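You operate a simulated robot arm through the tools that you are given. There is no shell and no other tool. Be economical: measure what you need, move in short steps, check, and stop when the job is done.

You run a simulated two-armed robot. Do the job below in one go: nothing can be reset, and whatever is moved stays where it is left.

Task
Carry the masking paper with both arms and set it on the workbench top. Put the check brush on the steel table top. Put the carton labelled "washers" from the ply table top on the fitting bench top and the carton labelled "rivets" on the steel table top. Fetch the square pin and set it on the hose bench top. Stack the tub marked "grease" from the steel table top on top of the tub that says "paste". Take the stub dust cap on the steel table top and put it away on the black table top. Stack the tub that says "slide" from the ply table top on top of the tub labelled "flange paste". Shut the plain carton flap. Do these in any order. Set down upright: carton, square pin, stub dust cap.

Only the result counts: the job must be done as asked and must still hold three seconds after the hand-in. Knocking over, shifting, dropping, spilling or breaking anything else fails it. Lids that push on must go on centred and level and be pressed home; caps that screw on are set level and turned clockwise until they are tight.

Robot
Two 7-joint arms with two-finger parallel grippers on one trunk, on a base that drives. Base frame: it is fixed to the floor where the robot stands at the start and does not move with it; the origin is under the middle of the robot, x ahead of it, y to its left, z up. Units: m, degrees, N and s.
The left shoulder is at the start at [0.02, 0.113, 1.122], the right one opposite. With the tool pointing down near the work surface each hand reaches from about 0.1 to 0.56 m from the robot's upright axis, wherever it stands, measured 20 degrees to its own side. Places, roughly: black table top [0, -5.4, 0.6]; check brush (5x5x14 cm) [1, 0.2, 0.8]; check grease, paste tub, seam sealant [1.75, -3, 0.75]; fitting bench top [3, 0.4, 0.9]; flange paste tub, pivot grease tub, slide grease t [1, 0.25, 0.75]; grommet carton, rivet carton, washer carton [1, 0.25, 0.75]; hose bench top [1.7, -4.8, 0.9]; masking paper (29x21x3 cm) [0.5, 0, 0.8]; plain carton flap [-8.4, -6.9, 0.7]; square pin (17x3x7 cm) [-0.5, -3.1, 0.6]; steel table top [1.8, -2.8, 0.8]; stub dust cap (6x6x9 cm) [2.1, -2.5, 0.8]; workbench top [-3.1, 0.6, 0.9]. Payload 1.57 kg a hand.
The tool frame of a hand sits at the grasp point between the pads (the TCP): z along the fingers, y along the line on which they close. The tips reach 0.03 m beyond it. The gripper opens to 0.08 m. The fingers are 0.017 m wide and 0.012 m thick; the gripper's body (0.04 by 0.082 m) begins 0.08 m behind the TCP.
Orientation is told as [roll, pitch, yaw] about the base's x, y, z axes, in that order, counted from this pose: with the fingers straight down and closing along the base's y, the tool's x points along the base's -x, its y along +y and its z along -z.

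Tools
- The arms move only by the tool step_arm. It takes "left_series", "right_series" or both (then of equal length, played together; a hand with none holds still); each is a list of rows, each an object of numbers (a shift or turn left out is 0, a gripper value left out holds the last): "x", "y", "z": the shift along the tool's x, y, z in units of 40 mm (1.0 is 40 mm); "ax", "ay", "az": the turn, a rotation vector about the tool's x, y, z in units of 5 degrees (1.0 is 5 degrees); "claw": the opening, from 0 (shut) to 1 (fully open). In form: [{"x": .., "y": .., "z": .., "ax": .., "ay": .., "az": .., "claw": ..}, ...]. A call has 1 to 20 rows; each row shifts and turns the commanded pose from where the row before left it, along the tool's axes as they then stand. A call with a number of a shift or a turn outside -1 to 1 is refused whole. Rows are played at 5 a second. More than 0.05 m and 8.6 degrees between two rows, or a gripper value outside its range, and nothing of the call is played. Where a pose cannot be reached the arm comes as near as it can. A force on the tool above 40 N (or 10 N above the force at the start of the call, whichever is more), or a blocked arm, ends the call early, and 0.2 s more pass. The fingers move at their own pace (about 0.045 m/s each) and stop on an object; they squeeze with about 21 N. The grip force told is the motor's: it shows also when the fingers shut on nothing. Time passes only in rows, and 0.2 s behind the last, so rows that do not move let the fingers close. The reply holds the time, the measured pose of the TCP, the force on the tool along the base axes, the opening and the grip force, in the units named above and with some noise, with the torque about the TCP (base axes, N m) and any sound that the robot's microphone picked up.
- Cameras (640 x 400 px; columns grow to the right, rows downward): "scene" is now at [0.0918, 0.0309, 1.2507]; the picture's right is [0.36, -0.93, 0.00], its down [-0.53, -0.21, -0.82] and it looks along [0.77, 0.29, -0.57] (base axes); focal length 268 px, centre (320, 200). "left" rides on the left gripper at [0.072, 0.007, -0.122] in its tool frame; the picture's right is [-0.09, 1.00, 0.00], its down [-0.84, -0.08, -0.54] and it looks along [-0.54, -0.05, 0.84] (tool axes); focal length 238 px, centre (320, 200). "right" rides on the right gripper at [0.072, -0.007, -0.122] in its tool frame; the picture's right is [0.09, 1.00, 0.00], its down [-0.84, 0.08, -0.54] and it looks along [-0.54, 0.05, 0.84] (tool axes); focal length 238 px, centre (320, 200). There is no depth. A picture from a camera that has moved, and an enlarged one, comes with that camera's place and axes in the base frame and with its lens.
- snapshot(camera): a new picture of that camera. The clock stands still meanwhile.
- lift_body(by): slides the trunk up (or, below 0, down) by that many m; the arms and the scene camera ride with it, the base frame stays. It gives what a move gives, with no picture.
- steer(legs): drives the robot by 1 to 6 legs, each [ahead, left, turn to the left] in m, m and degrees, along the robot's own axes; the way and the turn of a leg run together, so that a leg with both is an arc; at most 1.5 m and 180 degrees a leg. The arms and the cameras ride along, it lands a little off, and it stops where it bumps. It gives what a move gives.
- turn_head(pan, tilt): turns the head with the scene camera to pan (to the left, within 80 degrees either way) and tilt (down, from -29 to 69), counted from straight ahead of the robot. It gives what a move gives.
- close_up(camera, box): a new picture of the part [left, top, right, bottom] of that camera's present view, enlarged. The clock stands still meanwhile.
- close_job(): hands the job in; it is judged then, once.

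Work in short steps. Places have to be worked out from the pictures, the camera data and where the tool is seen: move nearer, look again, correct. Check each grasp and each placing, and mend what went wrong. You have 483 turns and 230 pictures in all, those below and enlarged ones among them. Open the grippers and draw the arms clear of the work before you hand the job in, unless the task says otherwise.

The tools are called after "Request:" as name(argument=value, ...) on one line, values as JSON. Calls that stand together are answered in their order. step_arm: Moves the arms, as the interface text tells. Its arguments: {"type":"object","properties":{"left_series":{"type":"array","items":{"type":"object","properties":{"x":{"type":"number"},"y":{"type":"number"},"z":{"type":"number"},"ax":{"type":"number"},"ay":{"type":"number"},"az":{"type":"number"},"claw":{"type":"number"}}}},"right_series":{"type":"array","items":{"type":"object","properties":{"x":{"type":"number"},"y":{"type":"number"},"z":{"type":"number"},"ax":{"type":"number"},"ay":{"type":"number"},"az":{"type":"number"},"claw":{"type":"number"}}}}},"required":[]} The other tools are called the same way: lift_body (by) slides the trunk up or down; steer (legs) drives the base; turn_head (pan, tilt) turns the head that bears the scene camera; snapshot (camera) takes a picture; close_up (camera, box) takes an enlarged picture of a part of a camera's view; close_job () hands the job in.

At the start:

```text
time: 0.0
left_eef_pos: [0.4371, 0.3249, 1.0457]
left_orientation: [0.0, 0.0, 0.1]
left_ft_force: [0.7, -0.6, -0.1]
left_torque: [0.02, 0.01, 0.02]
left_gripper_width: 0.08
left_grip_force: 0.0
right_eef_pos: [0.4252, -0.0822, 1.0197]
right_orientation: [0.0, 0.0, 0.1]
right_ft_force: [-0.8, 0.8, -0.1]
right_torque: [0.0, -0.02, 0.01]
right_gripper_width: 0.0798
right_grip_force: 0.1
trunk travel left (down, up): [-0.175, 0.395]
robot x, y, heading: [0.0033, 0.0, 0.1]
head pan, tilt: [21.1, 34.9]
```

scene: 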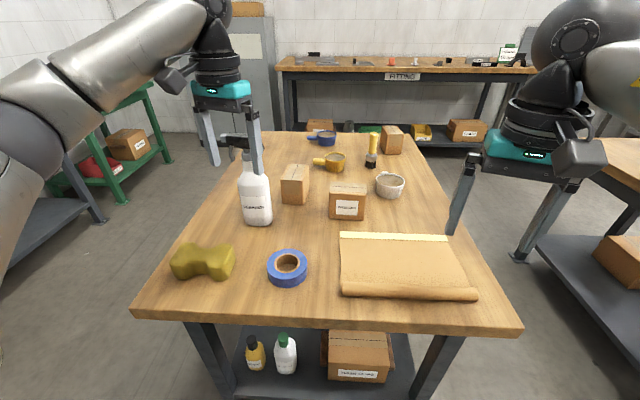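
right: 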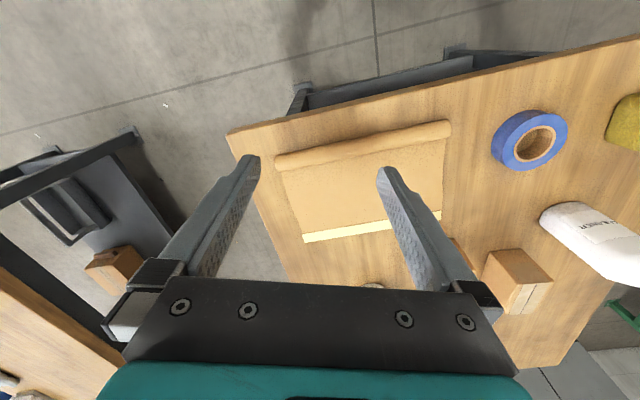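
left: 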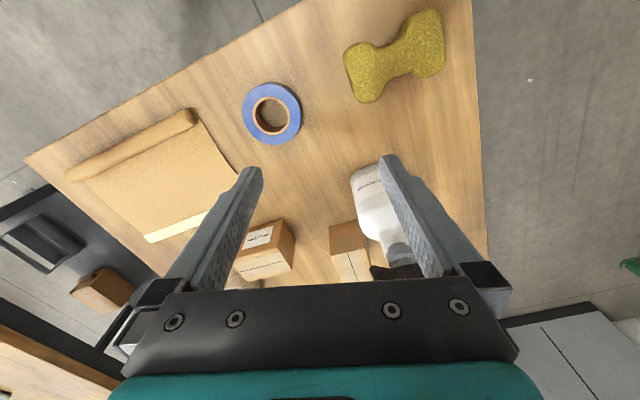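

I start by looking closer at the ply table.

Request:
close_up(camera="scene", box=[220, 110, 440, 240])

Request:
close_up(camera="scene", box=[270, 20, 550, 150])

```text
2.91 times, centred on (330, 175) of scene
camera zoom: at [0.0918, 0.0309, 1.2507], right [0.36, -0.93, 0.0], down [-0.53, -0.21, -0.82], along [0.77, 0.29, -0.57], focal length 778 px, centre (291, 273)
```

zoom: 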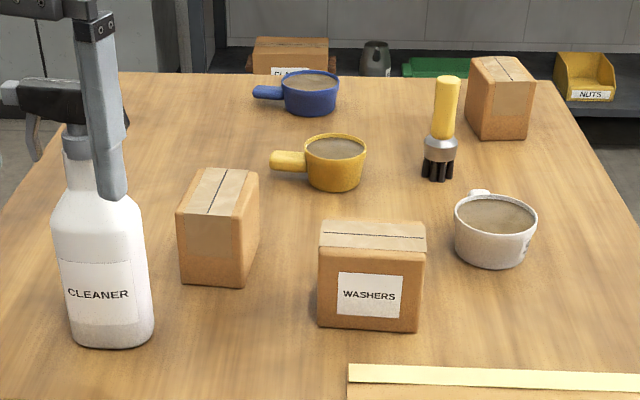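

```text
2.29 times, centred on (410, 85) of scene
camera zoom: at [0.0918, 0.0309, 1.2507], right [0.36, -0.93, 0.0], down [-0.53, -0.21, -0.82], along [0.77, 0.29, -0.57], focal length 612 px, centre (114, 463)
```

zoom: 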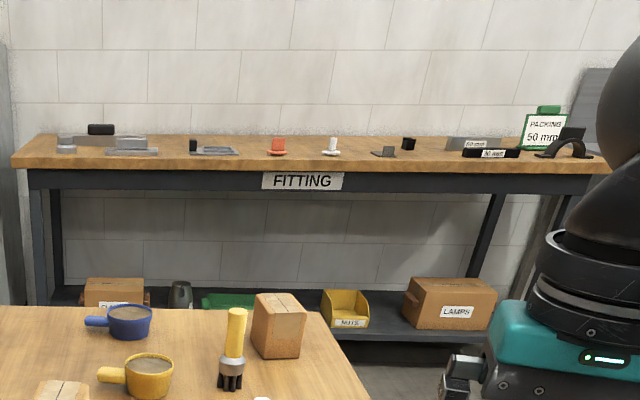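

The ply table is turned about 19° to the left, and the paper roll runs from about (.45,.11) to (.54,-.15). I turn to face it squarely and shift right so that it is centred.

Request:
steer(legs=[[0, 0, 19], [0, -0.18, 0]])

Request:
turn_head(pan=0, tilt=45)

Request:
snapshot(camera="scene")

```text
time: 2.5
left_eef_pos: [0.366, 0.2773, 1.0466]
left_orientation: [0.0, 0.1, 18.9]
left_ft_force: [0.7, -0.8, -0.1]
left_torque: [0.0, -0.01, 0.01]
left_gripper_width: 0.0801
left_grip_force: 0.1
right_eef_pos: [0.4869, -0.1114, 1.0196]
right_orientation: [0.1, 0.0, 18.8]
right_ft_force: [0.1, 0.6, 0.3]
right_torque: [0.02, 0.01, 0.02]
right_gripper_width: 0.0797
right_grip_force: 0.1
trunk travel left (down, up): [-0.175, 0.395]
robot x, y, heading: [0.0567, -0.168, 18.6]
head pan, tilt: [21.1, 34.9]
```

```text
time: 3.4
left_eef_pos: [0.3663, 0.278, 1.0451]
left_orientation: [0.0, 0.0, 18.7]
left_ft_force: [-0.2, 0.2, 0.1]
left_torque: [-0.02, 0.01, 0.01]
left_gripper_width: 0.0801
left_grip_force: 0.1
right_eef_pos: [0.4865, -0.111, 1.0191]
right_orientation: [0.0, 0.1, 18.7]
right_ft_force: [1.1, -0.3, 1.0]
right_torque: [-0.02, 0.01, -0.03]
right_gripper_width: 0.0799
right_grip_force: 0.0
trunk travel left (down, up): [-0.175, 0.395]
robot x, y, heading: [0.056, -0.1695, 18.6]
head pan, tilt: [0.0, 45.0]
```

```text
224 pictures are left
camera scene: at [0.1435, -0.141, 1.2357], right [0.32, -0.95, 0.0], down [-0.67, -0.23, -0.71], along [0.67, 0.23, -0.71], focal length 268 px, centre (320, 200)
```

scene: 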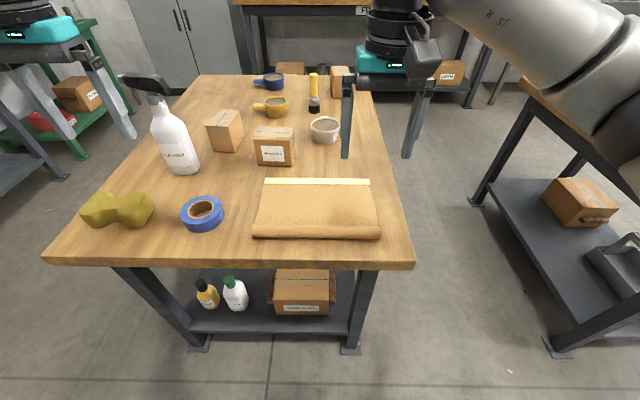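

The robot faces the paper squarely. I turn both hands 90° so that they close across the roll with their cameras facing outward.

Request:
step_arm(left_series=[{"az": 1}, {"az": 1}, {"az": 1}, {"az": 1}, {"az": 1}, {"az": 1}, {"az": 1}, {"az": 1}, {"az": 1}, {"az": 1}, {"az": 1}, {"az": 1}, {"az": 1}, {"az": 1}, {"az": 1}, {"az": 1}, {"az": 1}, {"az": 1}], right_series=[{"az": -1}, {"az": -1}, {"az": -1}, {"az": -1}, {"az": -1}, {"az": -1}, {"az": -1}, {"az": -1}, {"az": -1}, {"az": -1}, {"az": -1}, {"az": -1}, {"az": -1}, {"az": -1}, {"az": -1}, {"az": -1}, {"az": -1}, {"az": -1}])

```text
time: 7.2
left_eef_pos: [0.3661, 0.2779, 1.0468]
left_orientation: [0.0, 0.0, -71.3]
left_ft_force: [0.2, 0.5, 0.7]
left_torque: [0.02, 0.02, -0.01]
left_gripper_width: 0.0802
left_grip_force: 0.0
right_eef_pos: [0.4819, -0.1062, 1.0222]
right_orientation: [-0.3, -2.6, 76.2]
right_ft_force: [0.4, 0.2, 1.8]
right_torque: [-0.02, 0.02, -0.02]
right_gripper_width: 0.0799
right_grip_force: 0.0
right hand out of reach, approached as far as the arm can: row 12, 13, 14, 15, 16, 17, 18
trunk travel left (down, up): [-0.175, 0.395]
robot x, y, heading: [0.0571, -0.169, 18.7]
head pan, tilt: [0.0, 45.0]
```

The right wrist hit its limit at +57°, so I turn it the other way.

Request:
step_arm(right_series=[{"az": 1}, {"az": 1}, {"az": 1}, {"az": 1}, {"az": 1}, {"az": 1}, {"az": 1}, {"az": 1}, {"az": 1}, {"az": 1}, {"az": 1}, {"az": 1}, {"az": 1}, {"az": 1}, {"az": 1}, {"az": 1}, {"az": 1}, {"az": 1}, {"az": 1}, {"az": 1}])

Request:
step_arm(right_series=[{"az": 1}, {"az": 1}, {"az": 1}, {"az": 1}, {"az": 1}, {"az": 1}, {"az": 1}, {"az": 1}, {"az": 1}, {"az": 1}])

```text
time: 11.4
left_eef_pos: [0.3673, 0.2778, 1.0452]
left_orientation: [0.1, 0.0, -71.3]
left_ft_force: [-0.3, -0.3, 0.3]
left_torque: [-0.03, 0.01, -0.02]
left_gripper_width: 0.0802
left_grip_force: 0.1
right_eef_pos: [0.4828, -0.1057, 1.0212]
right_orientation: [2.6, 0.3, -23.8]
right_ft_force: [-0.3, 0.1, 0.2]
right_torque: [-0.05, 0.01, 0.01]
right_gripper_width: 0.0799
right_grip_force: 0.1
trunk travel left (down, up): [-0.175, 0.395]
robot x, y, heading: [0.0556, -0.1719, 18.8]
head pan, tilt: [0.0, 45.0]
```

```text
time: 13.6
left_eef_pos: [0.3671, 0.2779, 1.047]
left_orientation: [-0.1, 0.0, -71.2]
left_ft_force: [0.5, 0.2, -0.9]
left_torque: [0.01, -0.01, -0.04]
left_gripper_width: 0.0802
left_grip_force: 0.0
right_eef_pos: [0.4827, -0.1068, 1.021]
right_orientation: [1.6, 2.1, -73.8]
right_ft_force: [0.6, -0.8, 0.2]
right_torque: [-0.01, 0.0, -0.01]
right_gripper_width: 0.0798
right_grip_force: 0.1
trunk travel left (down, up): [-0.175, 0.395]
robot x, y, heading: [0.0564, -0.1669, 18.7]
head pan, tilt: [0.0, 45.0]
```

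Both hands now close fore-aft. I move them over the roll ends and down to about z 0.88, then look.

Request:
step_arm(left_series=[{"x": -0.875, "y": 0.1}, {"x": -0.875, "y": 0.1}, {"x": -0.875, "y": 0.1}, {"x": -0.875, "y": 0.1}, {"x": -0.875, "y": 0.1}, {"x": -0.875, "y": 0.1}, {"z": 1}, {"z": 1}, {"z": 1}, {"z": 1}], right_series=[{"ax": 0.32, "ay": -0.42, "az": -0.5}, {"y": 0.5, "x": -0.25}, {"y": 0.5, "x": -0.25}, {}, {}, {}, {"z": 1}, {"z": 1}, {"z": 1}, {"z": 0.5}])

Request:
snapshot(camera="left")

Request:
snapshot(camera="right")

Request:
snapshot(camera="scene")

```text
time: 15.8
left_eef_pos: [0.457, 0.0874, 0.8868]
left_orientation: [-0.1, 0.0, -71.1]
left_ft_force: [-0.1, 0.3, 0.1]
left_torque: [0.0, -0.02, -0.03]
left_gripper_width: 0.08
left_grip_force: 0.1
right_eef_pos: [0.5253, -0.1132, 0.8807]
right_orientation: [0.0, -0.1, -71.1]
right_ft_force: [0.5, 0.7, -0.2]
right_torque: [-0.01, 0.0, 0.01]
right_gripper_width: 0.0801
right_grip_force: 0.0
trunk travel left (down, up): [-0.175, 0.395]
robot x, y, heading: [0.0555, -0.1695, 18.8]
head pan, tilt: [0.0, 45.0]
```

```text
223 pictures are left
camera left: at [0.4401, 0.1571, 1.0086], right [0.97, 0.23, 0.0], down [0.2, -0.82, 0.54], along [0.13, -0.53, -0.84], focal length 238 px, centre (320, 200)
```

left: 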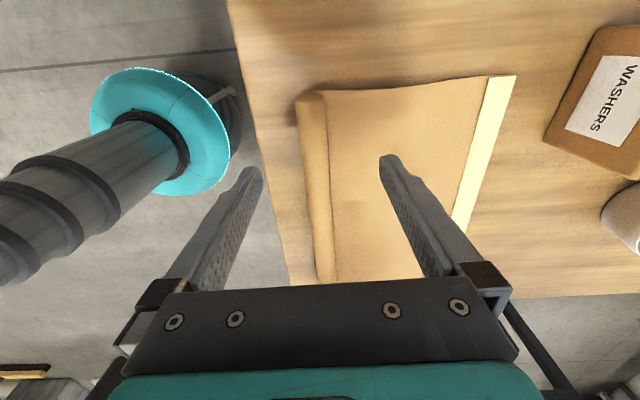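

```text
222 pictures are left
camera right: at [0.4967, -0.0465, 1.0048], right [0.91, 0.41, 0.0], down [0.34, -0.77, 0.54], along [0.22, -0.5, -0.84], focal length 238 px, centre (320, 200)
```

right: 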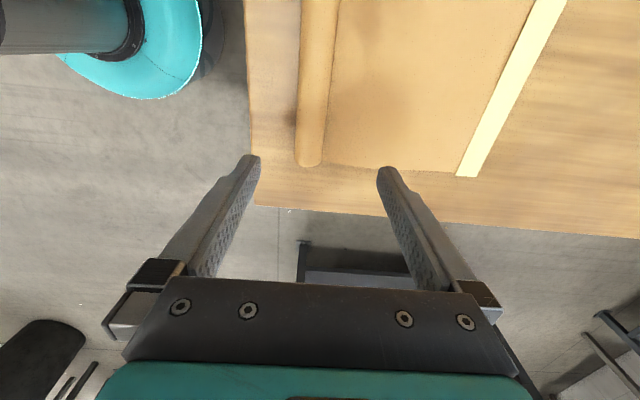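

```text
221 pictures are left
camera scene: at [0.1437, -0.141, 1.2357], right [0.32, -0.95, 0.0], down [-0.67, -0.23, -0.71], along [0.67, 0.23, -0.71], focal length 268 px, centre (320, 200)
```

scene: 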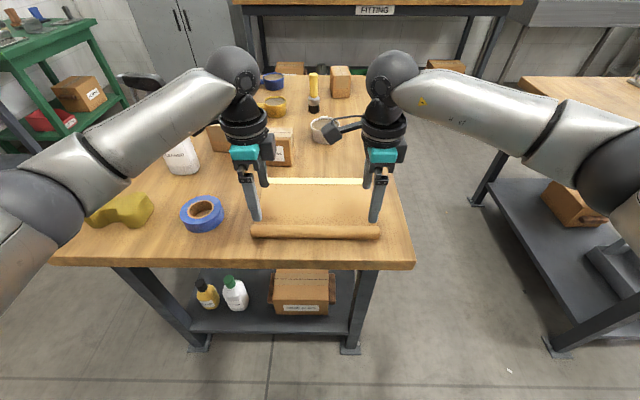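

The roll lies about 4–8 mm toward the robot from both TCPs, with its ends 3 cm outside each hand. I correct that and go down to z ≈ .79.

Request:
step_arm(left_series=[{"y": -0.12, "z": 0.6}, {"z": 0.6}, {"z": 0.6}, {"z": 0.4}, {"z": 0.22}], right_series=[{"y": -0.2, "z": 0.6}, {"z": 0.6}, {"z": 0.5}, {"z": 0.4}, {"z": 0.17}])

Request:
snapshot(camera="left")

Request:
snapshot(camera="right")

```text
time: 17.0
left_eef_pos: [0.4528, 0.0852, 0.7937]
left_orientation: [0.5, -0.1, -71.2]
left_ft_force: [-2.3, 2.9, 19.0]
left_torque: [0.35, -0.68, 0.01]
left_gripper_width: 0.0781
left_grip_force: 0.0
right_eef_pos: [0.5177, -0.1161, 0.7938]
right_orientation: [0.3, -0.1, -71.4]
right_ft_force: [0.5, -1.2, 10.0]
right_torque: [0.11, -0.43, -0.03]
right_gripper_width: 0.0798
right_grip_force: 0.0
trunk travel left (down, up): [-0.175, 0.395]
robot x, y, heading: [0.0563, -0.1701, 19.0]
head pan, tilt: [0.0, 45.0]
```

```text
220 pictures are left
camera left: at [0.435, 0.1546, 0.9151], right [0.97, 0.23, 0.01], down [0.19, -0.82, 0.54], along [0.13, -0.53, -0.84], focal length 238 px, centre (320, 200)
```

left: 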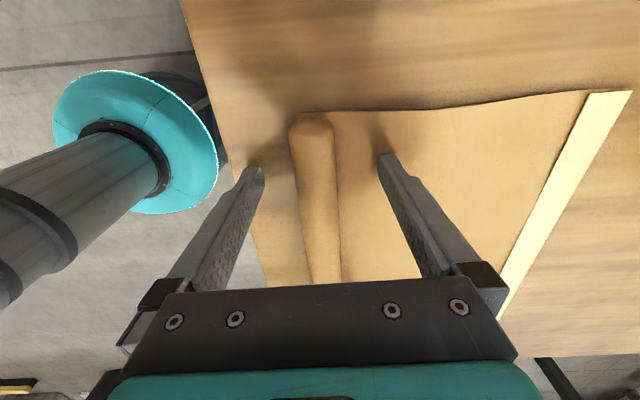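

```text
219 pictures are left
camera right: at [0.4885, -0.0497, 0.9169], right [0.91, 0.41, 0.01], down [0.34, -0.77, 0.54], along [0.23, -0.49, -0.84], focal length 238 px, centre (320, 200)
```

right: 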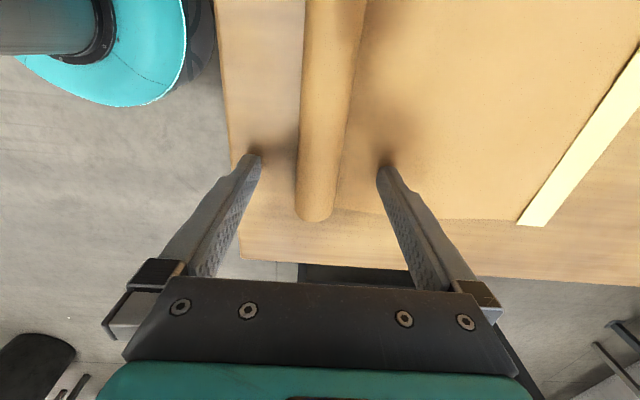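

The fingertips touch the sheet and the roll lies centred between them. I raise 4 mm and close both hands.

Request:
step_arm(left_series=[{"z": -0.12}, {"claw": 0}, {}, {}, {}, {}, {}], right_series=[{"z": -0.12}, {"claw": 0}, {}, {}, {}, {}, {}])

```text
time: 18.6
left_eef_pos: [0.4507, 0.0848, 0.7951]
left_orientation: [-0.1, -0.1, -71.3]
left_ft_force: [-3.0, -3.3, 3.8]
left_torque: [-0.02, 0.09, -0.23]
left_gripper_width: 0.0274
left_grip_force: 20.9
right_eef_pos: [0.517, -0.1157, 0.7954]
right_orientation: [0.1, -0.1, -71.3]
right_ft_force: [1.3, 1.6, -0.4]
right_torque: [0.01, -0.07, -0.19]
right_gripper_width: 0.0276
right_grip_force: 20.9
trunk travel left (down, up): [-0.175, 0.395]
robot x, y, heading: [0.0589, -0.1721, 19.0]
head pan, tilt: [0.0, 45.0]
```

Both hands hold the roll (27 mm). I lift together by 6 cm and look.

Request:
step_arm(left_series=[{"z": -0.25}, {"z": -0.5}, {"z": -0.75}, {}], right_series=[{"z": -0.25}, {"z": -0.5}, {"z": -0.75}, {}])

Request:
snapshot(camera="scene")

```text
time: 19.6
left_eef_pos: [0.453, 0.0853, 0.8539]
left_orientation: [0.1, -0.2, -71.3]
left_ft_force: [-0.2, -6.4, 1.4]
left_torque: [-0.29, -0.03, -0.28]
left_gripper_width: 0.0274
left_grip_force: 20.2
right_eef_pos: [0.5174, -0.1164, 0.8555]
right_orientation: [0.1, 0.0, -71.2]
right_ft_force: [1.0, 6.2, -2.0]
right_torque: [-0.08, -0.07, -0.21]
right_gripper_width: 0.0273
right_grip_force: 21.1
trunk travel left (down, up): [-0.175, 0.395]
robot x, y, heading: [0.0578, -0.1659, 18.7]
head pan, tilt: [0.0, 45.0]
```

```text
218 pictures are left
camera scene: at [0.1436, -0.1411, 1.2356], right [0.32, -0.95, 0.0], down [-0.67, -0.23, -0.71], along [0.67, 0.23, -0.71], focal length 268 px, centre (320, 200)
```

scene: 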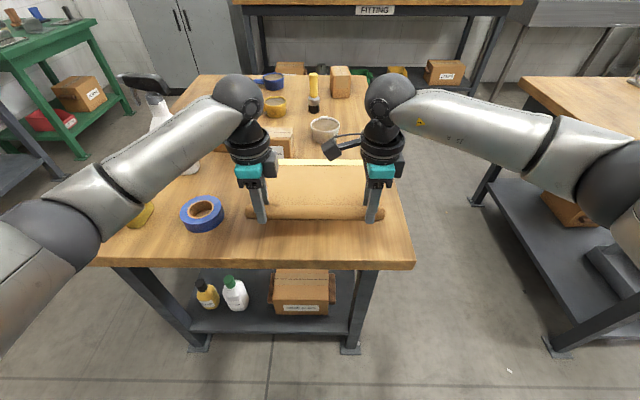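

It is lifted level. I raise the trunk by 0.22 m, back off, turn around and look for the workbench.

Request:
lift_body(by=0.22)

Request:
steer(legs=[[-0.4, 0, 0], [0, 0, 80]])

Request:
turn_head(pan=70, tilt=15)

Request:
snapshot(camera="scene")

```text
time: 21.9
left_eef_pos: [0.4521, 0.0841, 1.074]
left_orientation: [0.0, -0.1, -71.3]
left_ft_force: [2.1, -12.1, 0.6]
left_torque: [-0.41, -0.08, -0.15]
left_gripper_width: 0.0274
left_grip_force: 21.0
right_eef_pos: [0.5185, -0.1156, 1.0775]
right_orientation: [0.0, 0.0, -71.3]
right_ft_force: [-2.1, 12.6, -0.9]
right_torque: [0.16, 0.06, -0.17]
right_gripper_width: 0.0276
right_grip_force: 21.0
trunk travel left (down, up): [-0.395, 0.175]
robot x, y, heading: [0.0541, -0.1708, 18.8]
head pan, tilt: [0.0, 45.0]
```

```text
time: 27.8
left_eef_pos: [-0.5011, 0.1364, 1.0742]
left_orientation: [0.1, -0.1, 8.7]
left_ft_force: [10.4, 0.0, -0.7]
left_torque: [0.0, -0.19, -0.2]
left_gripper_width: 0.0271
left_grip_force: 21.1
right_eef_pos: [-0.2918, 0.1671, 1.0757]
right_orientation: [0.0, -0.1, 8.8]
right_ft_force: [-10.3, -0.2, -1.3]
right_torque: [-0.02, 0.23, -0.18]
right_gripper_width: 0.0272
right_grip_force: 21.2
trunk travel left (down, up): [-0.395, 0.175]
robot x, y, heading: [-0.3181, -0.2961, 98.7]
head pan, tilt: [0.0, 45.0]
```

```text
time: 29.2
left_eef_pos: [-0.5009, 0.1362, 1.0725]
left_orientation: [-0.1, -0.2, 8.7]
left_ft_force: [0.6, -1.6, 1.4]
left_torque: [-0.05, -0.07, -0.23]
left_gripper_width: 0.0275
left_grip_force: 21.4
right_eef_pos: [-0.2917, 0.1651, 1.0757]
right_orientation: [0.0, -0.1, 8.8]
right_ft_force: [-1.0, 2.0, -0.5]
right_torque: [0.05, -0.06, -0.18]
right_gripper_width: 0.0275
right_grip_force: 20.5
trunk travel left (down, up): [-0.395, 0.175]
robot x, y, heading: [-0.3176, -0.2975, 98.8]
head pan, tilt: [70.0, 15.0]
```

```text
217 pictures are left
camera scene: at [-0.412, -0.27, 1.5024], right [0.2, 0.98, 0.0], down [0.25, -0.05, -0.97], along [-0.95, 0.19, -0.26], focal length 268 px, centre (320, 200)
```

scene: 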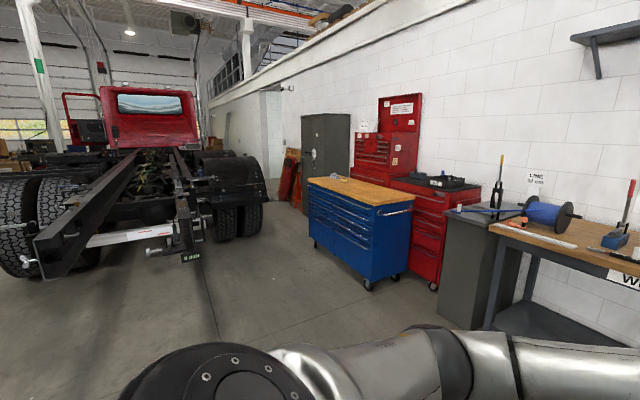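

The workbench is the blue cabinet with the wooden top, centred near (-3.05,.65) with its drawer front facing heading 108°. I drive diagonally towards it and check on the way.

Request:
steer(legs=[[0, 0, 9.2], [0.4, 0.85, 0], [0.4, 0.85, 0]])

Request:
turn_head(pan=25, tilt=35)

Request:
snapshot(camera="scene")

```text
time: 39.4
left_eef_pos: [-2.4441, 0.3497, 1.0748]
left_orientation: [0.0, -0.1, 17.2]
left_ft_force: [0.0, -0.9, 0.3]
left_torque: [0.0, -0.01, -0.17]
left_gripper_width: 0.0274
left_grip_force: 21.3
right_eef_pos: [-2.2416, 0.4115, 1.0763]
right_orientation: [0.0, -0.1, 17.3]
right_ft_force: [-0.6, 1.7, -1.0]
right_torque: [0.04, -0.03, -0.16]
right_gripper_width: 0.0276
right_grip_force: 20.8
trunk travel left (down, up): [-0.395, 0.175]
robot x, y, heading: [-2.2012, -0.0483, 107.0]
head pan, tilt: [70.0, 15.0]
```

```text
time: 40.5
left_eef_pos: [-2.4432, 0.3511, 1.0732]
left_orientation: [0.0, -0.1, 17.2]
left_ft_force: [0.0, -1.9, 0.5]
left_torque: [0.01, -0.08, -0.16]
left_gripper_width: 0.0274
left_grip_force: 20.8
right_eef_pos: [-2.2413, 0.4118, 1.0761]
right_orientation: [0.0, -0.1, 17.2]
right_ft_force: [-1.1, 1.1, -1.0]
right_torque: [0.03, -0.09, -0.15]
right_gripper_width: 0.0275
right_grip_force: 21.1
trunk travel left (down, up): [-0.395, 0.175]
robot x, y, heading: [-2.1984, -0.0496, 107.3]
head pan, tilt: [25.0, 35.0]
```

```text
216 pictures are left
camera scene: at [-2.2619, 0.0236, 1.4705], right [0.74, 0.67, 0.0], down [0.39, -0.42, -0.82], along [-0.55, 0.61, -0.57], focal length 268 px, centre (320, 200)
```

scene: 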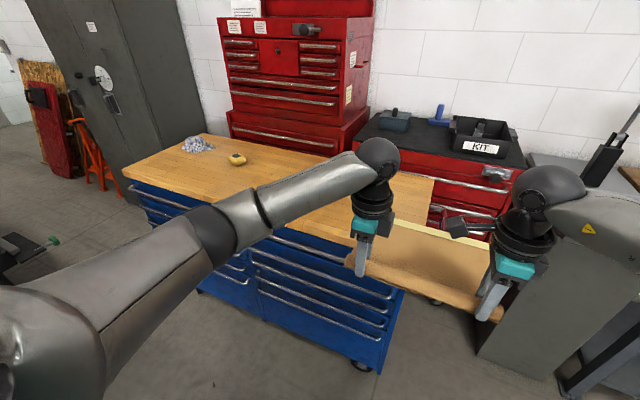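

I shift left .46 and forward .18 so that the roll lands about 6 cm inside the front edge, clear of the items on the left.

Request:
steer(legs=[[0, 0.46, -0.5], [0.18, 0, 0]])

Request:
turn_head(pan=0, tilt=50)

Request:
snapshot(camera="scene")

Request:
snapshot(camera="left")

```text
time: 44.4
left_eef_pos: [-2.9321, 0.3912, 1.0739]
left_orientation: [-0.1, -0.1, 16.7]
left_ft_force: [1.4, -1.2, -2.1]
left_torque: [-0.06, 0.06, -0.13]
left_gripper_width: 0.0274
left_grip_force: 21.2
right_eef_pos: [-2.7279, 0.4505, 1.0761]
right_orientation: [-0.1, -0.2, 16.8]
right_ft_force: [-0.7, 1.2, 0.4]
right_torque: [-0.01, 0.03, -0.18]
right_gripper_width: 0.0274
right_grip_force: 21.1
trunk travel left (down, up): [-0.395, 0.175]
robot x, y, heading: [-2.6911, -0.0118, 106.8]
head pan, tilt: [25.0, 35.0]
```

```text
time: 45.3
left_eef_pos: [-2.9329, 0.3915, 1.0738]
left_orientation: [-0.1, 0.0, 16.8]
left_ft_force: [0.5, -0.4, 0.0]
left_torque: [0.0, -0.05, -0.13]
left_gripper_width: 0.0275
left_grip_force: 20.9
right_eef_pos: [-2.7279, 0.4495, 1.0759]
right_orientation: [0.0, 0.0, 16.7]
right_ft_force: [-1.1, 0.5, -2.0]
right_torque: [0.04, -0.06, -0.14]
right_gripper_width: 0.0274
right_grip_force: 21.2
trunk travel left (down, up): [-0.395, 0.175]
robot x, y, heading: [-2.6896, -0.0069, 106.9]
head pan, tilt: [0.0, 50.0]
```

```text
215 pictures are left
camera scene: at [-2.7165, 0.0699, 1.4488], right [0.96, 0.29, 0.0], down [0.22, -0.73, -0.64], along [-0.19, 0.62, -0.77], focal length 268 px, centre (320, 200)
```

scene: 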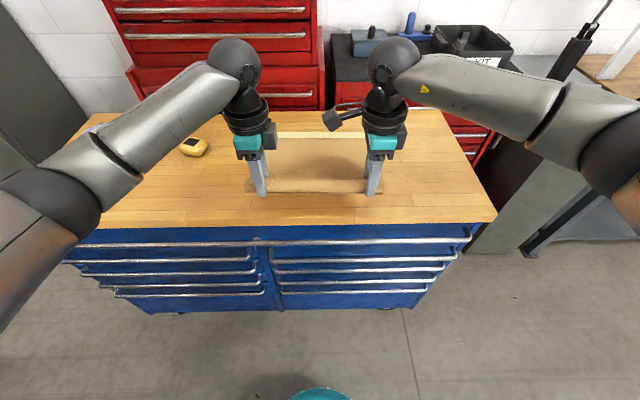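

```text
214 pictures are left
camera left: at [-3.0028, 0.3762, 1.1952], right [-0.2, 0.98, 0.0], down [0.82, 0.17, 0.54], along [0.53, 0.11, -0.84], focal length 238 px, centre (320, 200)
```

left: 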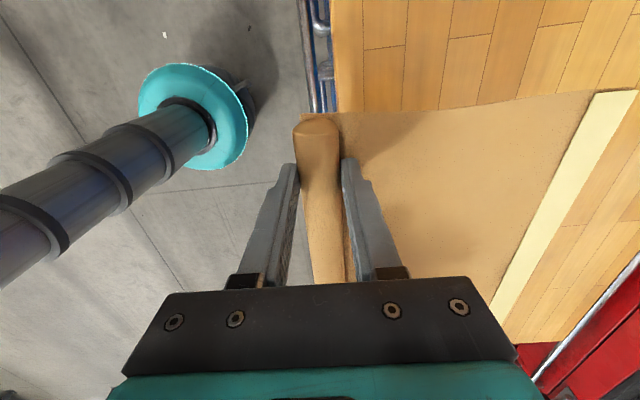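

The bench edge is about at the roll's line, so I drive 0.10 m forward and lower the trunk.

Request:
steer(legs=[[0.1, 0, 0]])

Request:
lift_body(by=-0.1)

Request:
snapshot(camera="left")

Request:
snapshot(camera="scene")

```text
time: 46.4
left_eef_pos: [-2.9602, 0.4859, 1.0733]
left_orientation: [-0.2, 0.0, 16.8]
left_ft_force: [1.0, -0.7, 0.5]
left_torque: [-0.01, -0.04, -0.17]
left_gripper_width: 0.0274
left_grip_force: 20.7
right_eef_pos: [-2.7571, 0.546, 1.0749]
right_orientation: [-0.1, -0.1, 16.9]
right_ft_force: [-2.2, 1.8, -0.9]
right_torque: [0.01, -0.06, -0.19]
right_gripper_width: 0.0277
right_grip_force: 21.2
trunk travel left (down, up): [-0.395, 0.175]
robot x, y, heading: [-2.7158, 0.0839, 106.5]
head pan, tilt: [0.0, 50.0]
```

```text
time: 47.8
left_eef_pos: [-2.961, 0.4855, 0.9736]
left_orientation: [-0.1, 0.2, 16.7]
left_ft_force: [0.4, -2.0, 1.1]
left_torque: [0.02, -0.04, -0.13]
left_gripper_width: 0.0276
left_grip_force: 21.1
right_eef_pos: [-2.7568, 0.5439, 0.9764]
right_orientation: [0.0, -0.1, 16.8]
right_ft_force: [-0.7, 1.4, -1.5]
right_torque: [0.01, -0.1, -0.16]
right_gripper_width: 0.0275
right_grip_force: 20.3
trunk travel left (down, up): [-0.295, 0.275]
robot x, y, heading: [-2.7169, 0.0832, 106.7]
head pan, tilt: [0.0, 50.0]
```

```text
213 pictures are left
camera left: at [-3.0316, 0.4706, 1.0954], right [-0.2, 0.98, 0.0], down [0.82, 0.17, 0.54], along [0.53, 0.11, -0.84], focal length 238 px, centre (320, 200)
```

left: 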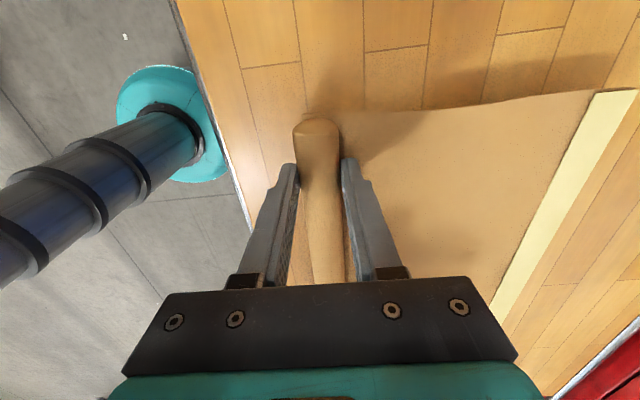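

```text
212 pictures are left
camera scene: at [-2.7449, 0.1645, 1.3488], right [0.96, 0.29, 0.0], down [0.22, -0.73, -0.64], along [-0.19, 0.62, -0.77], focal length 268 px, centre (320, 200)
```

scene: 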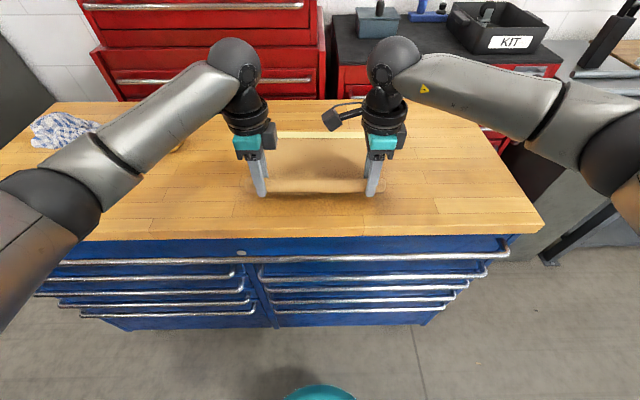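

The roll is well inside the edge. I lower both hands together until contact.

Request:
step_arm(left_series=[{"z": 0.3}, {"z": 0.2}, {"z": 0.15}, {"z": 0.1}, {"z": 0.1}, {"z": 0.1}, {}], right_series=[{"z": 0.33}, {"z": 0.2}, {"z": 0.15}, {"z": 0.1}, {"z": 0.1}, {"z": 0.1}, {}])

```text
time: 49.3
left_eef_pos: [-2.961, 0.488, 0.9434]
left_orientation: [0.7, -0.2, 16.8]
left_ft_force: [-1.8, -3.4, 12.2]
left_torque: [-0.28, 0.31, -0.18]
left_gripper_width: 0.0272
left_grip_force: 20.9
right_eef_pos: [-2.7574, 0.5468, 0.9435]
right_orientation: [0.8, 0.1, 16.7]
right_ft_force: [3.6, -2.5, 13.7]
right_torque: [-0.1, -0.58, -0.03]
right_gripper_width: 0.0275
right_grip_force: 20.6
trunk travel left (down, up): [-0.295, 0.275]
robot x, y, heading: [-2.7192, 0.0808, 106.7]
head pan, tilt: [0.0, 50.0]
stopped in row 7 (left hand): the force on the tool passed its limit at 42 N (the readings are from after the stop); the commanded pose is now the measured one
```

It is down on the bench. I open both hands and lift straight up.

Request:
step_arm(left_series=[{"claw": 0.6}, {}, {}, {}, {"z": -0.3}, {"z": -0.6}, {"z": -1}, {"z": -1}], right_series=[{"claw": 0.6}, {}, {}, {}, {"z": -0.3}, {"z": -0.6}, {"z": -1}, {"z": -1}])

Request:
snapshot(camera="scene")

```text
time: 51.1
left_eef_pos: [-2.9629, 0.4864, 1.0566]
left_orientation: [0.5, -0.2, 16.8]
left_ft_force: [1.0, 0.1, 0.7]
left_torque: [0.05, -0.02, -0.01]
left_gripper_width: 0.0481
left_grip_force: 0.0
right_eef_pos: [-2.7569, 0.547, 1.0571]
right_orientation: [0.7, 0.0, 16.7]
right_ft_force: [0.6, -0.7, -0.3]
right_torque: [0.02, 0.01, 0.0]
right_gripper_width: 0.048
right_grip_force: 0.1
trunk travel left (down, up): [-0.295, 0.275]
robot x, y, heading: [-2.7206, 0.0806, 106.8]
head pan, tilt: [0.0, 50.0]
```

```text
211 pictures are left
camera scene: at [-2.7451, 0.1642, 1.3488], right [0.96, 0.29, 0.0], down [0.22, -0.73, -0.64], along [-0.19, 0.62, -0.77], focal length 268 px, centre (320, 200)
```

scene: 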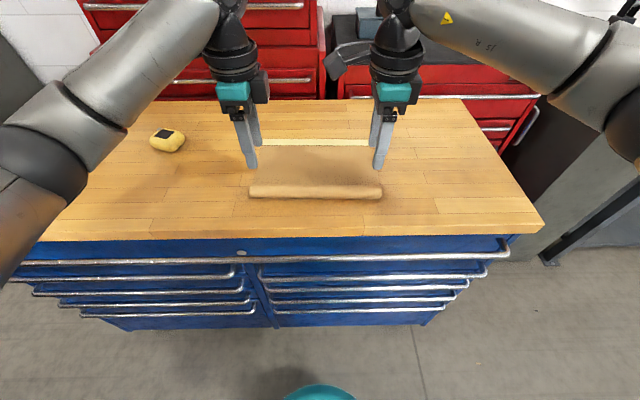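

The paper is placed. I rotate the hands back to neutral, back off, turn to heading 0 and return toward the ply table.

Request:
step_arm(left_series=[{"az": -1}, {"az": -1}, {"az": -1}, {"az": -1}, {"az": -1}, {"az": -1}, {"az": -1}, {"az": -1}, {"az": -1}, {"az": -1}, {"az": -1}, {"az": -1}, {"az": -1}, {"az": -1}, {"az": -1}, {"az": -1}, {"az": -1}, {"az": -1, "ax": 0.1}], right_series=[{"az": -1}, {"az": -1}, {"az": -1}, {"az": -1}, {"az": -1}, {"az": -1}, {"az": -1}, {"az": -1}, {"az": -1}, {"az": -1}, {"az": -1}, {"az": -1}, {"az": -1}, {"az": -1}, {"az": -1}, {"az": -1}, {"az": -1}, {"az": -1, "ax": 0.15}])

Request:
steer(legs=[[-0.4, 0, 0], [0, 0, -90], [1.1, 0, -16.8], [1.1, 0, 0]])

Request:
turn_head(pan=15, tilt=20)

Request:
snapshot(camera="scene")

```text
time: 54.9
left_eef_pos: [-2.9608, 0.4872, 1.0571]
left_orientation: [-0.8, -0.5, 106.8]
left_ft_force: [0.2, 0.2, -0.2]
left_torque: [-0.03, 0.0, 0.02]
left_gripper_width: 0.0478
left_grip_force: 0.3
right_eef_pos: [-2.7592, 0.5458, 1.0566]
right_orientation: [-0.7, -0.7, 106.8]
right_ft_force: [-0.4, 0.3, 0.3]
right_torque: [0.02, -0.04, -0.02]
right_gripper_width: 0.0481
right_grip_force: 0.0
trunk travel left (down, up): [-0.295, 0.275]
robot x, y, heading: [-2.722, 0.0804, 106.9]
head pan, tilt: [0.0, 50.0]
```

```text
time: 71.8
left_eef_pos: [0.0614, -0.0651, 1.0572]
left_orientation: [-0.7, -0.6, -1.8]
left_ft_force: [0.5, 0.1, -0.8]
left_torque: [-0.02, 0.0, 0.01]
left_gripper_width: 0.0478
left_grip_force: 0.1
right_eef_pos: [0.0531, -0.2763, 1.0569]
right_orientation: [-0.7, -0.5, -1.8]
right_ft_force: [0.5, 0.0, 0.6]
right_torque: [-0.02, 0.01, -0.04]
right_gripper_width: 0.0481
right_grip_force: 0.1
trunk travel left (down, up): [-0.295, 0.275]
robot x, y, heading: [-0.3993, -0.1689, -1.7]
head pan, tilt: [0.0, 50.0]
```

```text
time: 72.7
left_eef_pos: [0.0614, -0.0638, 1.057]
left_orientation: [-0.7, -0.5, -1.6]
left_ft_force: [0.3, -0.2, -0.3]
left_torque: [-0.01, -0.01, 0.0]
left_gripper_width: 0.0481
left_grip_force: 0.0
right_eef_pos: [0.0522, -0.2769, 1.0577]
right_orientation: [-0.7, -0.7, -1.8]
right_ft_force: [0.8, 0.0, -0.2]
right_torque: [0.05, -0.02, -0.01]
right_gripper_width: 0.0479
right_grip_force: 0.0
trunk travel left (down, up): [-0.295, 0.275]
robot x, y, heading: [-0.4002, -0.164, -1.5]
head pan, tilt: [15.0, 20.0]
```

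```text
210 pictures are left
camera scene: at [-0.2993, -0.1452, 1.3943], right [0.23, -0.97, 0.0], down [-0.33, -0.08, -0.94], along [0.91, 0.22, -0.34], focal length 268 px, centre (320, 200)
```

scene: 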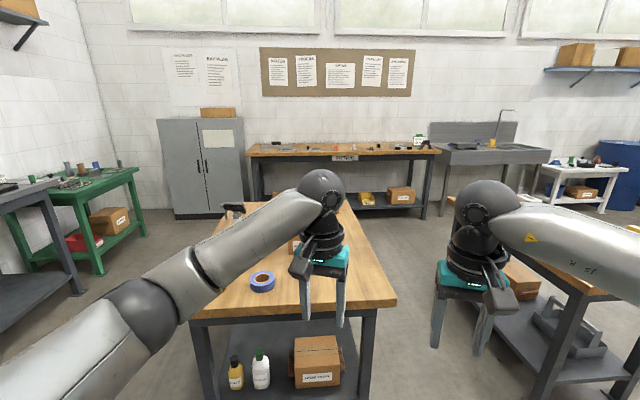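

I raise the trunk a bit and drive round to the left side of the ply table, facing it.

Request:
lift_body(by=0.15)

Request:
steer(legs=[[0, 1.25, 0], [1.13, 0, 0], [0, 0, -70]])

Request:
turn_head(pan=0, tilt=40)

Request:
snapshot(camera="scene")

```text
time: 74.5
left_eef_pos: [0.06, -0.0653, 1.2072]
left_orientation: [-0.7, -0.5, -1.8]
left_ft_force: [0.1, 0.4, -0.1]
left_torque: [-0.01, 0.0, 0.03]
left_gripper_width: 0.0481
left_grip_force: 0.1
right_eef_pos: [0.0535, -0.276, 1.2056]
right_orientation: [-0.7, -0.6, -1.8]
right_ft_force: [0.5, 0.0, 0.1]
right_torque: [0.05, -0.01, -0.02]
right_gripper_width: 0.048
right_grip_force: 0.0
trunk travel left (down, up): [-0.445, 0.125]
robot x, y, heading: [-0.3985, -0.1647, -1.8]
head pan, tilt: [15.0, 20.0]
```

```text
time: 89.2
left_eef_pos: [1.0214, 0.6387, 1.2079]
left_orientation: [-0.8, -0.6, -72.2]
left_ft_force: [0.9, -0.5, 0.2]
left_torque: [0.03, 0.0, 0.0]
left_gripper_width: 0.048
left_grip_force: 0.1
right_eef_pos: [0.8182, 0.5758, 1.2074]
right_orientation: [-0.6, -0.7, -72.4]
right_ft_force: [-0.4, -0.2, 0.0]
right_torque: [0.0, 0.01, -0.01]
right_gripper_width: 0.0481
right_grip_force: 0.1
trunk travel left (down, up): [-0.445, 0.125]
robot x, y, heading: [0.7678, 1.0363, -72.2]
head pan, tilt: [15.0, 20.0]
```

```text
time: 90.0
left_eef_pos: [1.0214, 0.639, 1.2064]
left_orientation: [-0.8, -0.5, -72.2]
left_ft_force: [1.1, 0.1, 0.4]
left_torque: [0.0, 0.01, 0.0]
left_gripper_width: 0.0479
left_grip_force: 0.1
right_eef_pos: [0.8186, 0.5759, 1.2064]
right_orientation: [-0.7, -0.7, -72.4]
right_ft_force: [-0.2, 0.2, -0.3]
right_torque: [0.02, -0.02, 0.03]
right_gripper_width: 0.048
right_grip_force: 0.1
trunk travel left (down, up): [-0.445, 0.125]
robot x, y, heading: [0.7733, 1.04, -72.1]
head pan, tilt: [0.0, 40.0]
```

```text
209 pictures are left
camera scene: at [0.8005, 0.9484, 1.513], right [-0.95, -0.31, 0.0], down [-0.2, 0.61, -0.77], along [0.24, -0.73, -0.64], focal length 268 px, centre (320, 200)
```

scene: 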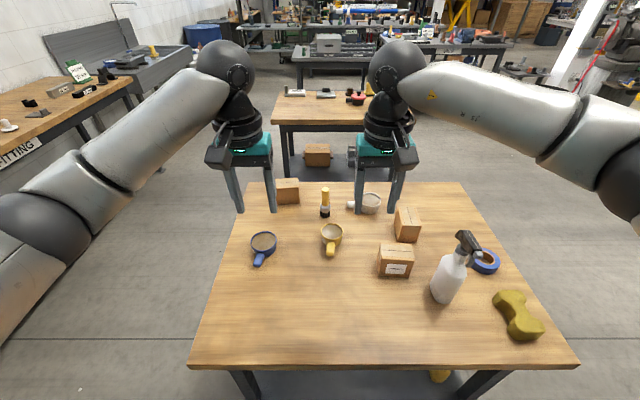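

I zoom in on the items from this side to read labels.

Request:
close_up(camera="scene", box=[240, 170, 440, 295])

```text
3.20 times, centred on (340, 232) of scene
camera zoom: at [0.8005, 0.9484, 1.513], right [-0.95, -0.31, 0.0], down [-0.2, 0.61, -0.77], along [0.24, -0.73, -0.64], focal length 856 px, centre (256, 96)
```

zoom: 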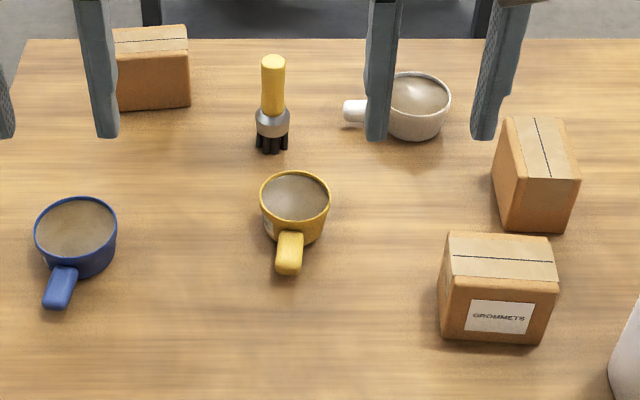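

Carton 2 is "grommets", so the back-right one is "rivets". I zoom in on the tubs.

Request:
close_up(camera="scene", box=[315, 215, 350, 262])

Request:
turn_head(pan=40, tilt=25)

Request:
snapshot(camera="scene")

```text
8.51 times, centred on (332, 238) of scene
camera zoom: at [0.8005, 0.9484, 1.513], right [-0.95, -0.31, 0.0], down [-0.2, 0.61, -0.77], along [0.24, -0.73, -0.64], focal length 2278 px, centre (214, -128)
```

zoom: 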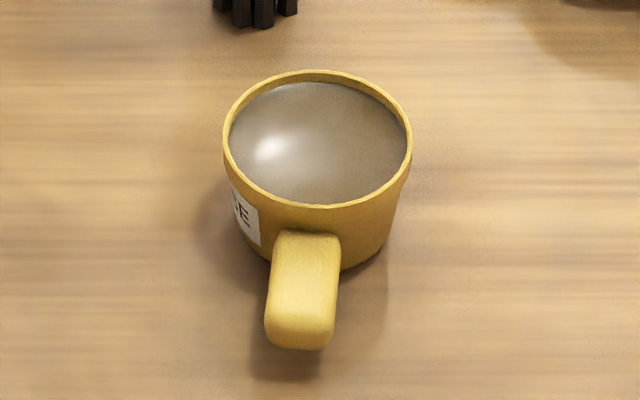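

```text
time: 91.1
left_eef_pos: [1.0221, 0.6386, 1.2061]
left_orientation: [-0.6, -0.5, -72.2]
left_ft_force: [0.0, 0.4, 0.4]
left_torque: [-0.02, 0.02, -0.01]
left_gripper_width: 0.048
left_grip_force: 0.0
right_eef_pos: [0.8191, 0.5765, 1.2071]
right_orientation: [-0.7, -0.7, -72.4]
right_ft_force: [-0.3, -0.2, 0.0]
right_torque: [0.01, 0.01, 0.0]
right_gripper_width: 0.0482
right_grip_force: 0.0
trunk travel left (down, up): [-0.445, 0.125]
robot x, y, heading: [0.773, 1.0398, -72.3]
head pan, tilt: [40.0, 25.0]
```

```text
206 pictures are left
camera scene: at [0.8524, 0.9802, 1.5362], right [-0.53, -0.85, 0.0], down [-0.36, 0.23, -0.91], along [0.77, -0.48, -0.42], focal length 268 px, centre (320, 200)
```

scene: 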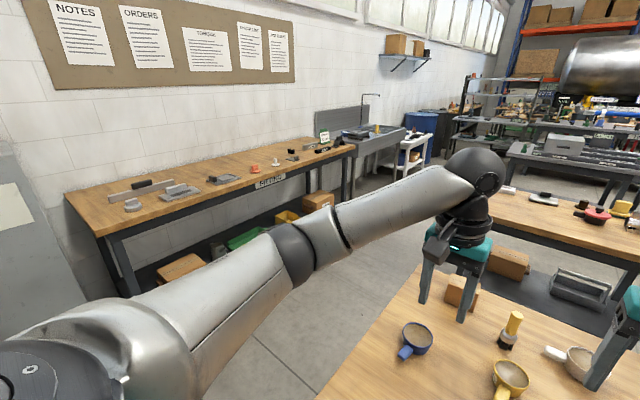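

The labels on blue and yellow face the fitting-bench side. I drive into the gap there and face back.

Request:
steer(legs=[[0, 0.92, 0], [0.7, 0, 0], [0, 0, -90]])

Request:
turn_head(pan=0, tilt=40)

Request:
snapshot(camera="scene")

```text
time: 103.1
left_eef_pos: [1.4462, 0.4075, 1.2076]
left_orientation: [-0.7, -0.5, -163.0]
left_ft_force: [0.1, -0.4, -0.2]
left_torque: [0.02, -0.01, 0.02]
left_gripper_width: 0.0482
left_grip_force: 0.1
right_eef_pos: [1.387, 0.611, 1.2075]
right_orientation: [-0.7, -0.6, -162.9]
right_ft_force: [-1.0, -0.1, -0.1]
right_torque: [0.0, 0.03, 0.02]
right_gripper_width: 0.0479
right_grip_force: 0.1
trunk travel left (down, up): [-0.445, 0.125]
robot x, y, heading: [1.849, 0.6502, -162.7]
head pan, tilt: [40.0, 25.0]
```

```text
time: 104.2
left_eef_pos: [1.4464, 0.4061, 1.2068]
left_orientation: [-0.7, -0.5, -162.9]
left_ft_force: [0.9, 0.3, 0.7]
left_torque: [0.02, 0.01, 0.02]
left_gripper_width: 0.0481
left_grip_force: 0.1
right_eef_pos: [1.386, 0.6105, 1.2066]
right_orientation: [-0.8, -0.7, -163.0]
right_ft_force: [-0.1, 0.9, -0.7]
right_torque: [0.0, -0.01, 0.01]
right_gripper_width: 0.048
right_grip_force: 0.1
trunk travel left (down, up): [-0.445, 0.125]
robot x, y, heading: [1.8486, 0.6509, -162.7]
head pan, tilt: [0.0, 40.0]
```

```text
205 pictures are left
camera scene: at [1.7595, 0.6229, 1.513], right [-0.29, 0.96, 0.0], down [0.61, 0.19, -0.77], along [-0.73, -0.23, -0.64], focal length 268 px, centre (320, 200)
```

scene: 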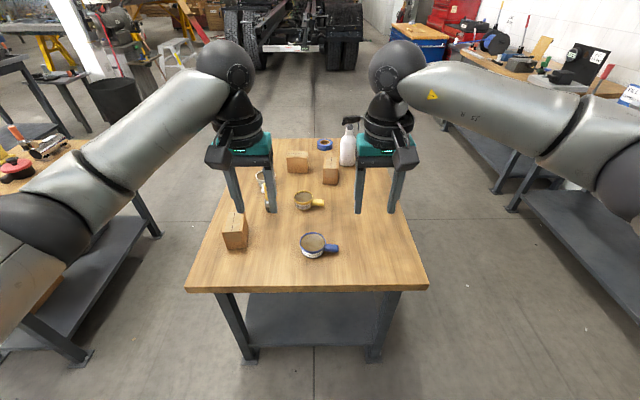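

Request:
close_up(camera="scene", box=[215, 165, 345, 265])

```text
4.00 times, centred on (280, 215) of scene
camera zoom: at [1.7595, 0.6229, 1.513], right [-0.29, 0.96, 0.0], down [0.61, 0.19, -0.77], along [-0.73, -0.23, -0.64], focal length 1070 px, centre (480, 140)
```

zoom: 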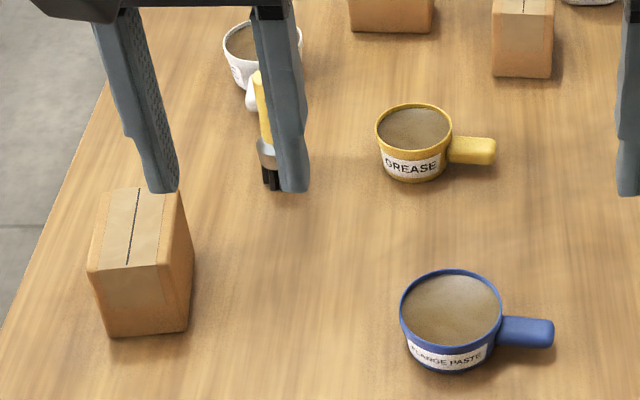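

Blue is "FLANGE PASTE" and yellow is "GREASE". White should be "SLIDE", and I confirm that from the right side, driving there through the gap.

Request:
steer(legs=[[0, 0.74, 0], [1.0, 0, 0], [0, 0, -88.6]])

Request:
snapshot(camera="scene")

```text
time: 116.8
left_eef_pos: [0.8475, 0.0523, 1.2066]
left_orientation: [-0.7, -0.5, 108.7]
left_ft_force: [0.4, 0.7, 0.4]
left_torque: [0.01, -0.03, -0.03]
left_gripper_width: 0.0478
left_grip_force: 0.0
right_eef_pos: [1.0494, 0.1184, 1.2062]
right_orientation: [-0.7, -0.6, 108.7]
right_ft_force: [-0.3, -0.7, -0.6]
right_torque: [-0.01, 0.01, -0.02]
right_gripper_width: 0.0479
right_grip_force: 0.1
trunk travel left (down, up): [-0.445, 0.125]
robot x, y, heading: [1.1028, -0.3435, 109.0]
head pan, tilt: [0.0, 40.0]
```

```text
203 pictures are left
camera scene: at [1.0733, -0.2553, 1.5129], right [0.95, 0.32, 0.0], down [0.21, -0.61, -0.77], along [-0.25, 0.72, -0.64], focal length 268 px, centre (320, 200)
```

scene: 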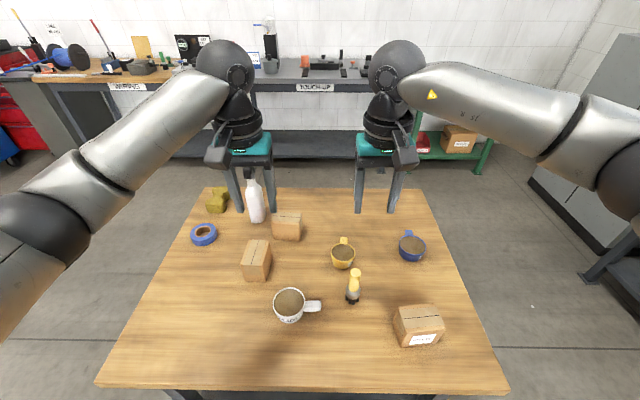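

Request:
close_up(camera="scene", box=[230, 230, 450, 360])

```text
2.91 times, centred on (340, 295) of scene
camera zoom: at [1.0733, -0.2553, 1.5129], right [0.95, 0.32, 0.0], down [0.21, -0.61, -0.77], along [-0.25, 0.72, -0.64], focal length 778 px, centre (262, -76)
```

zoom: 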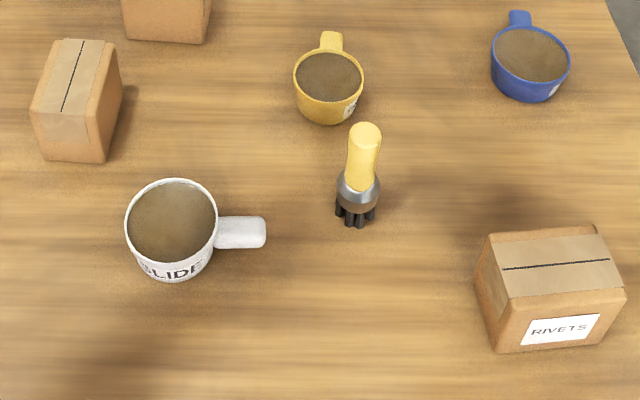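

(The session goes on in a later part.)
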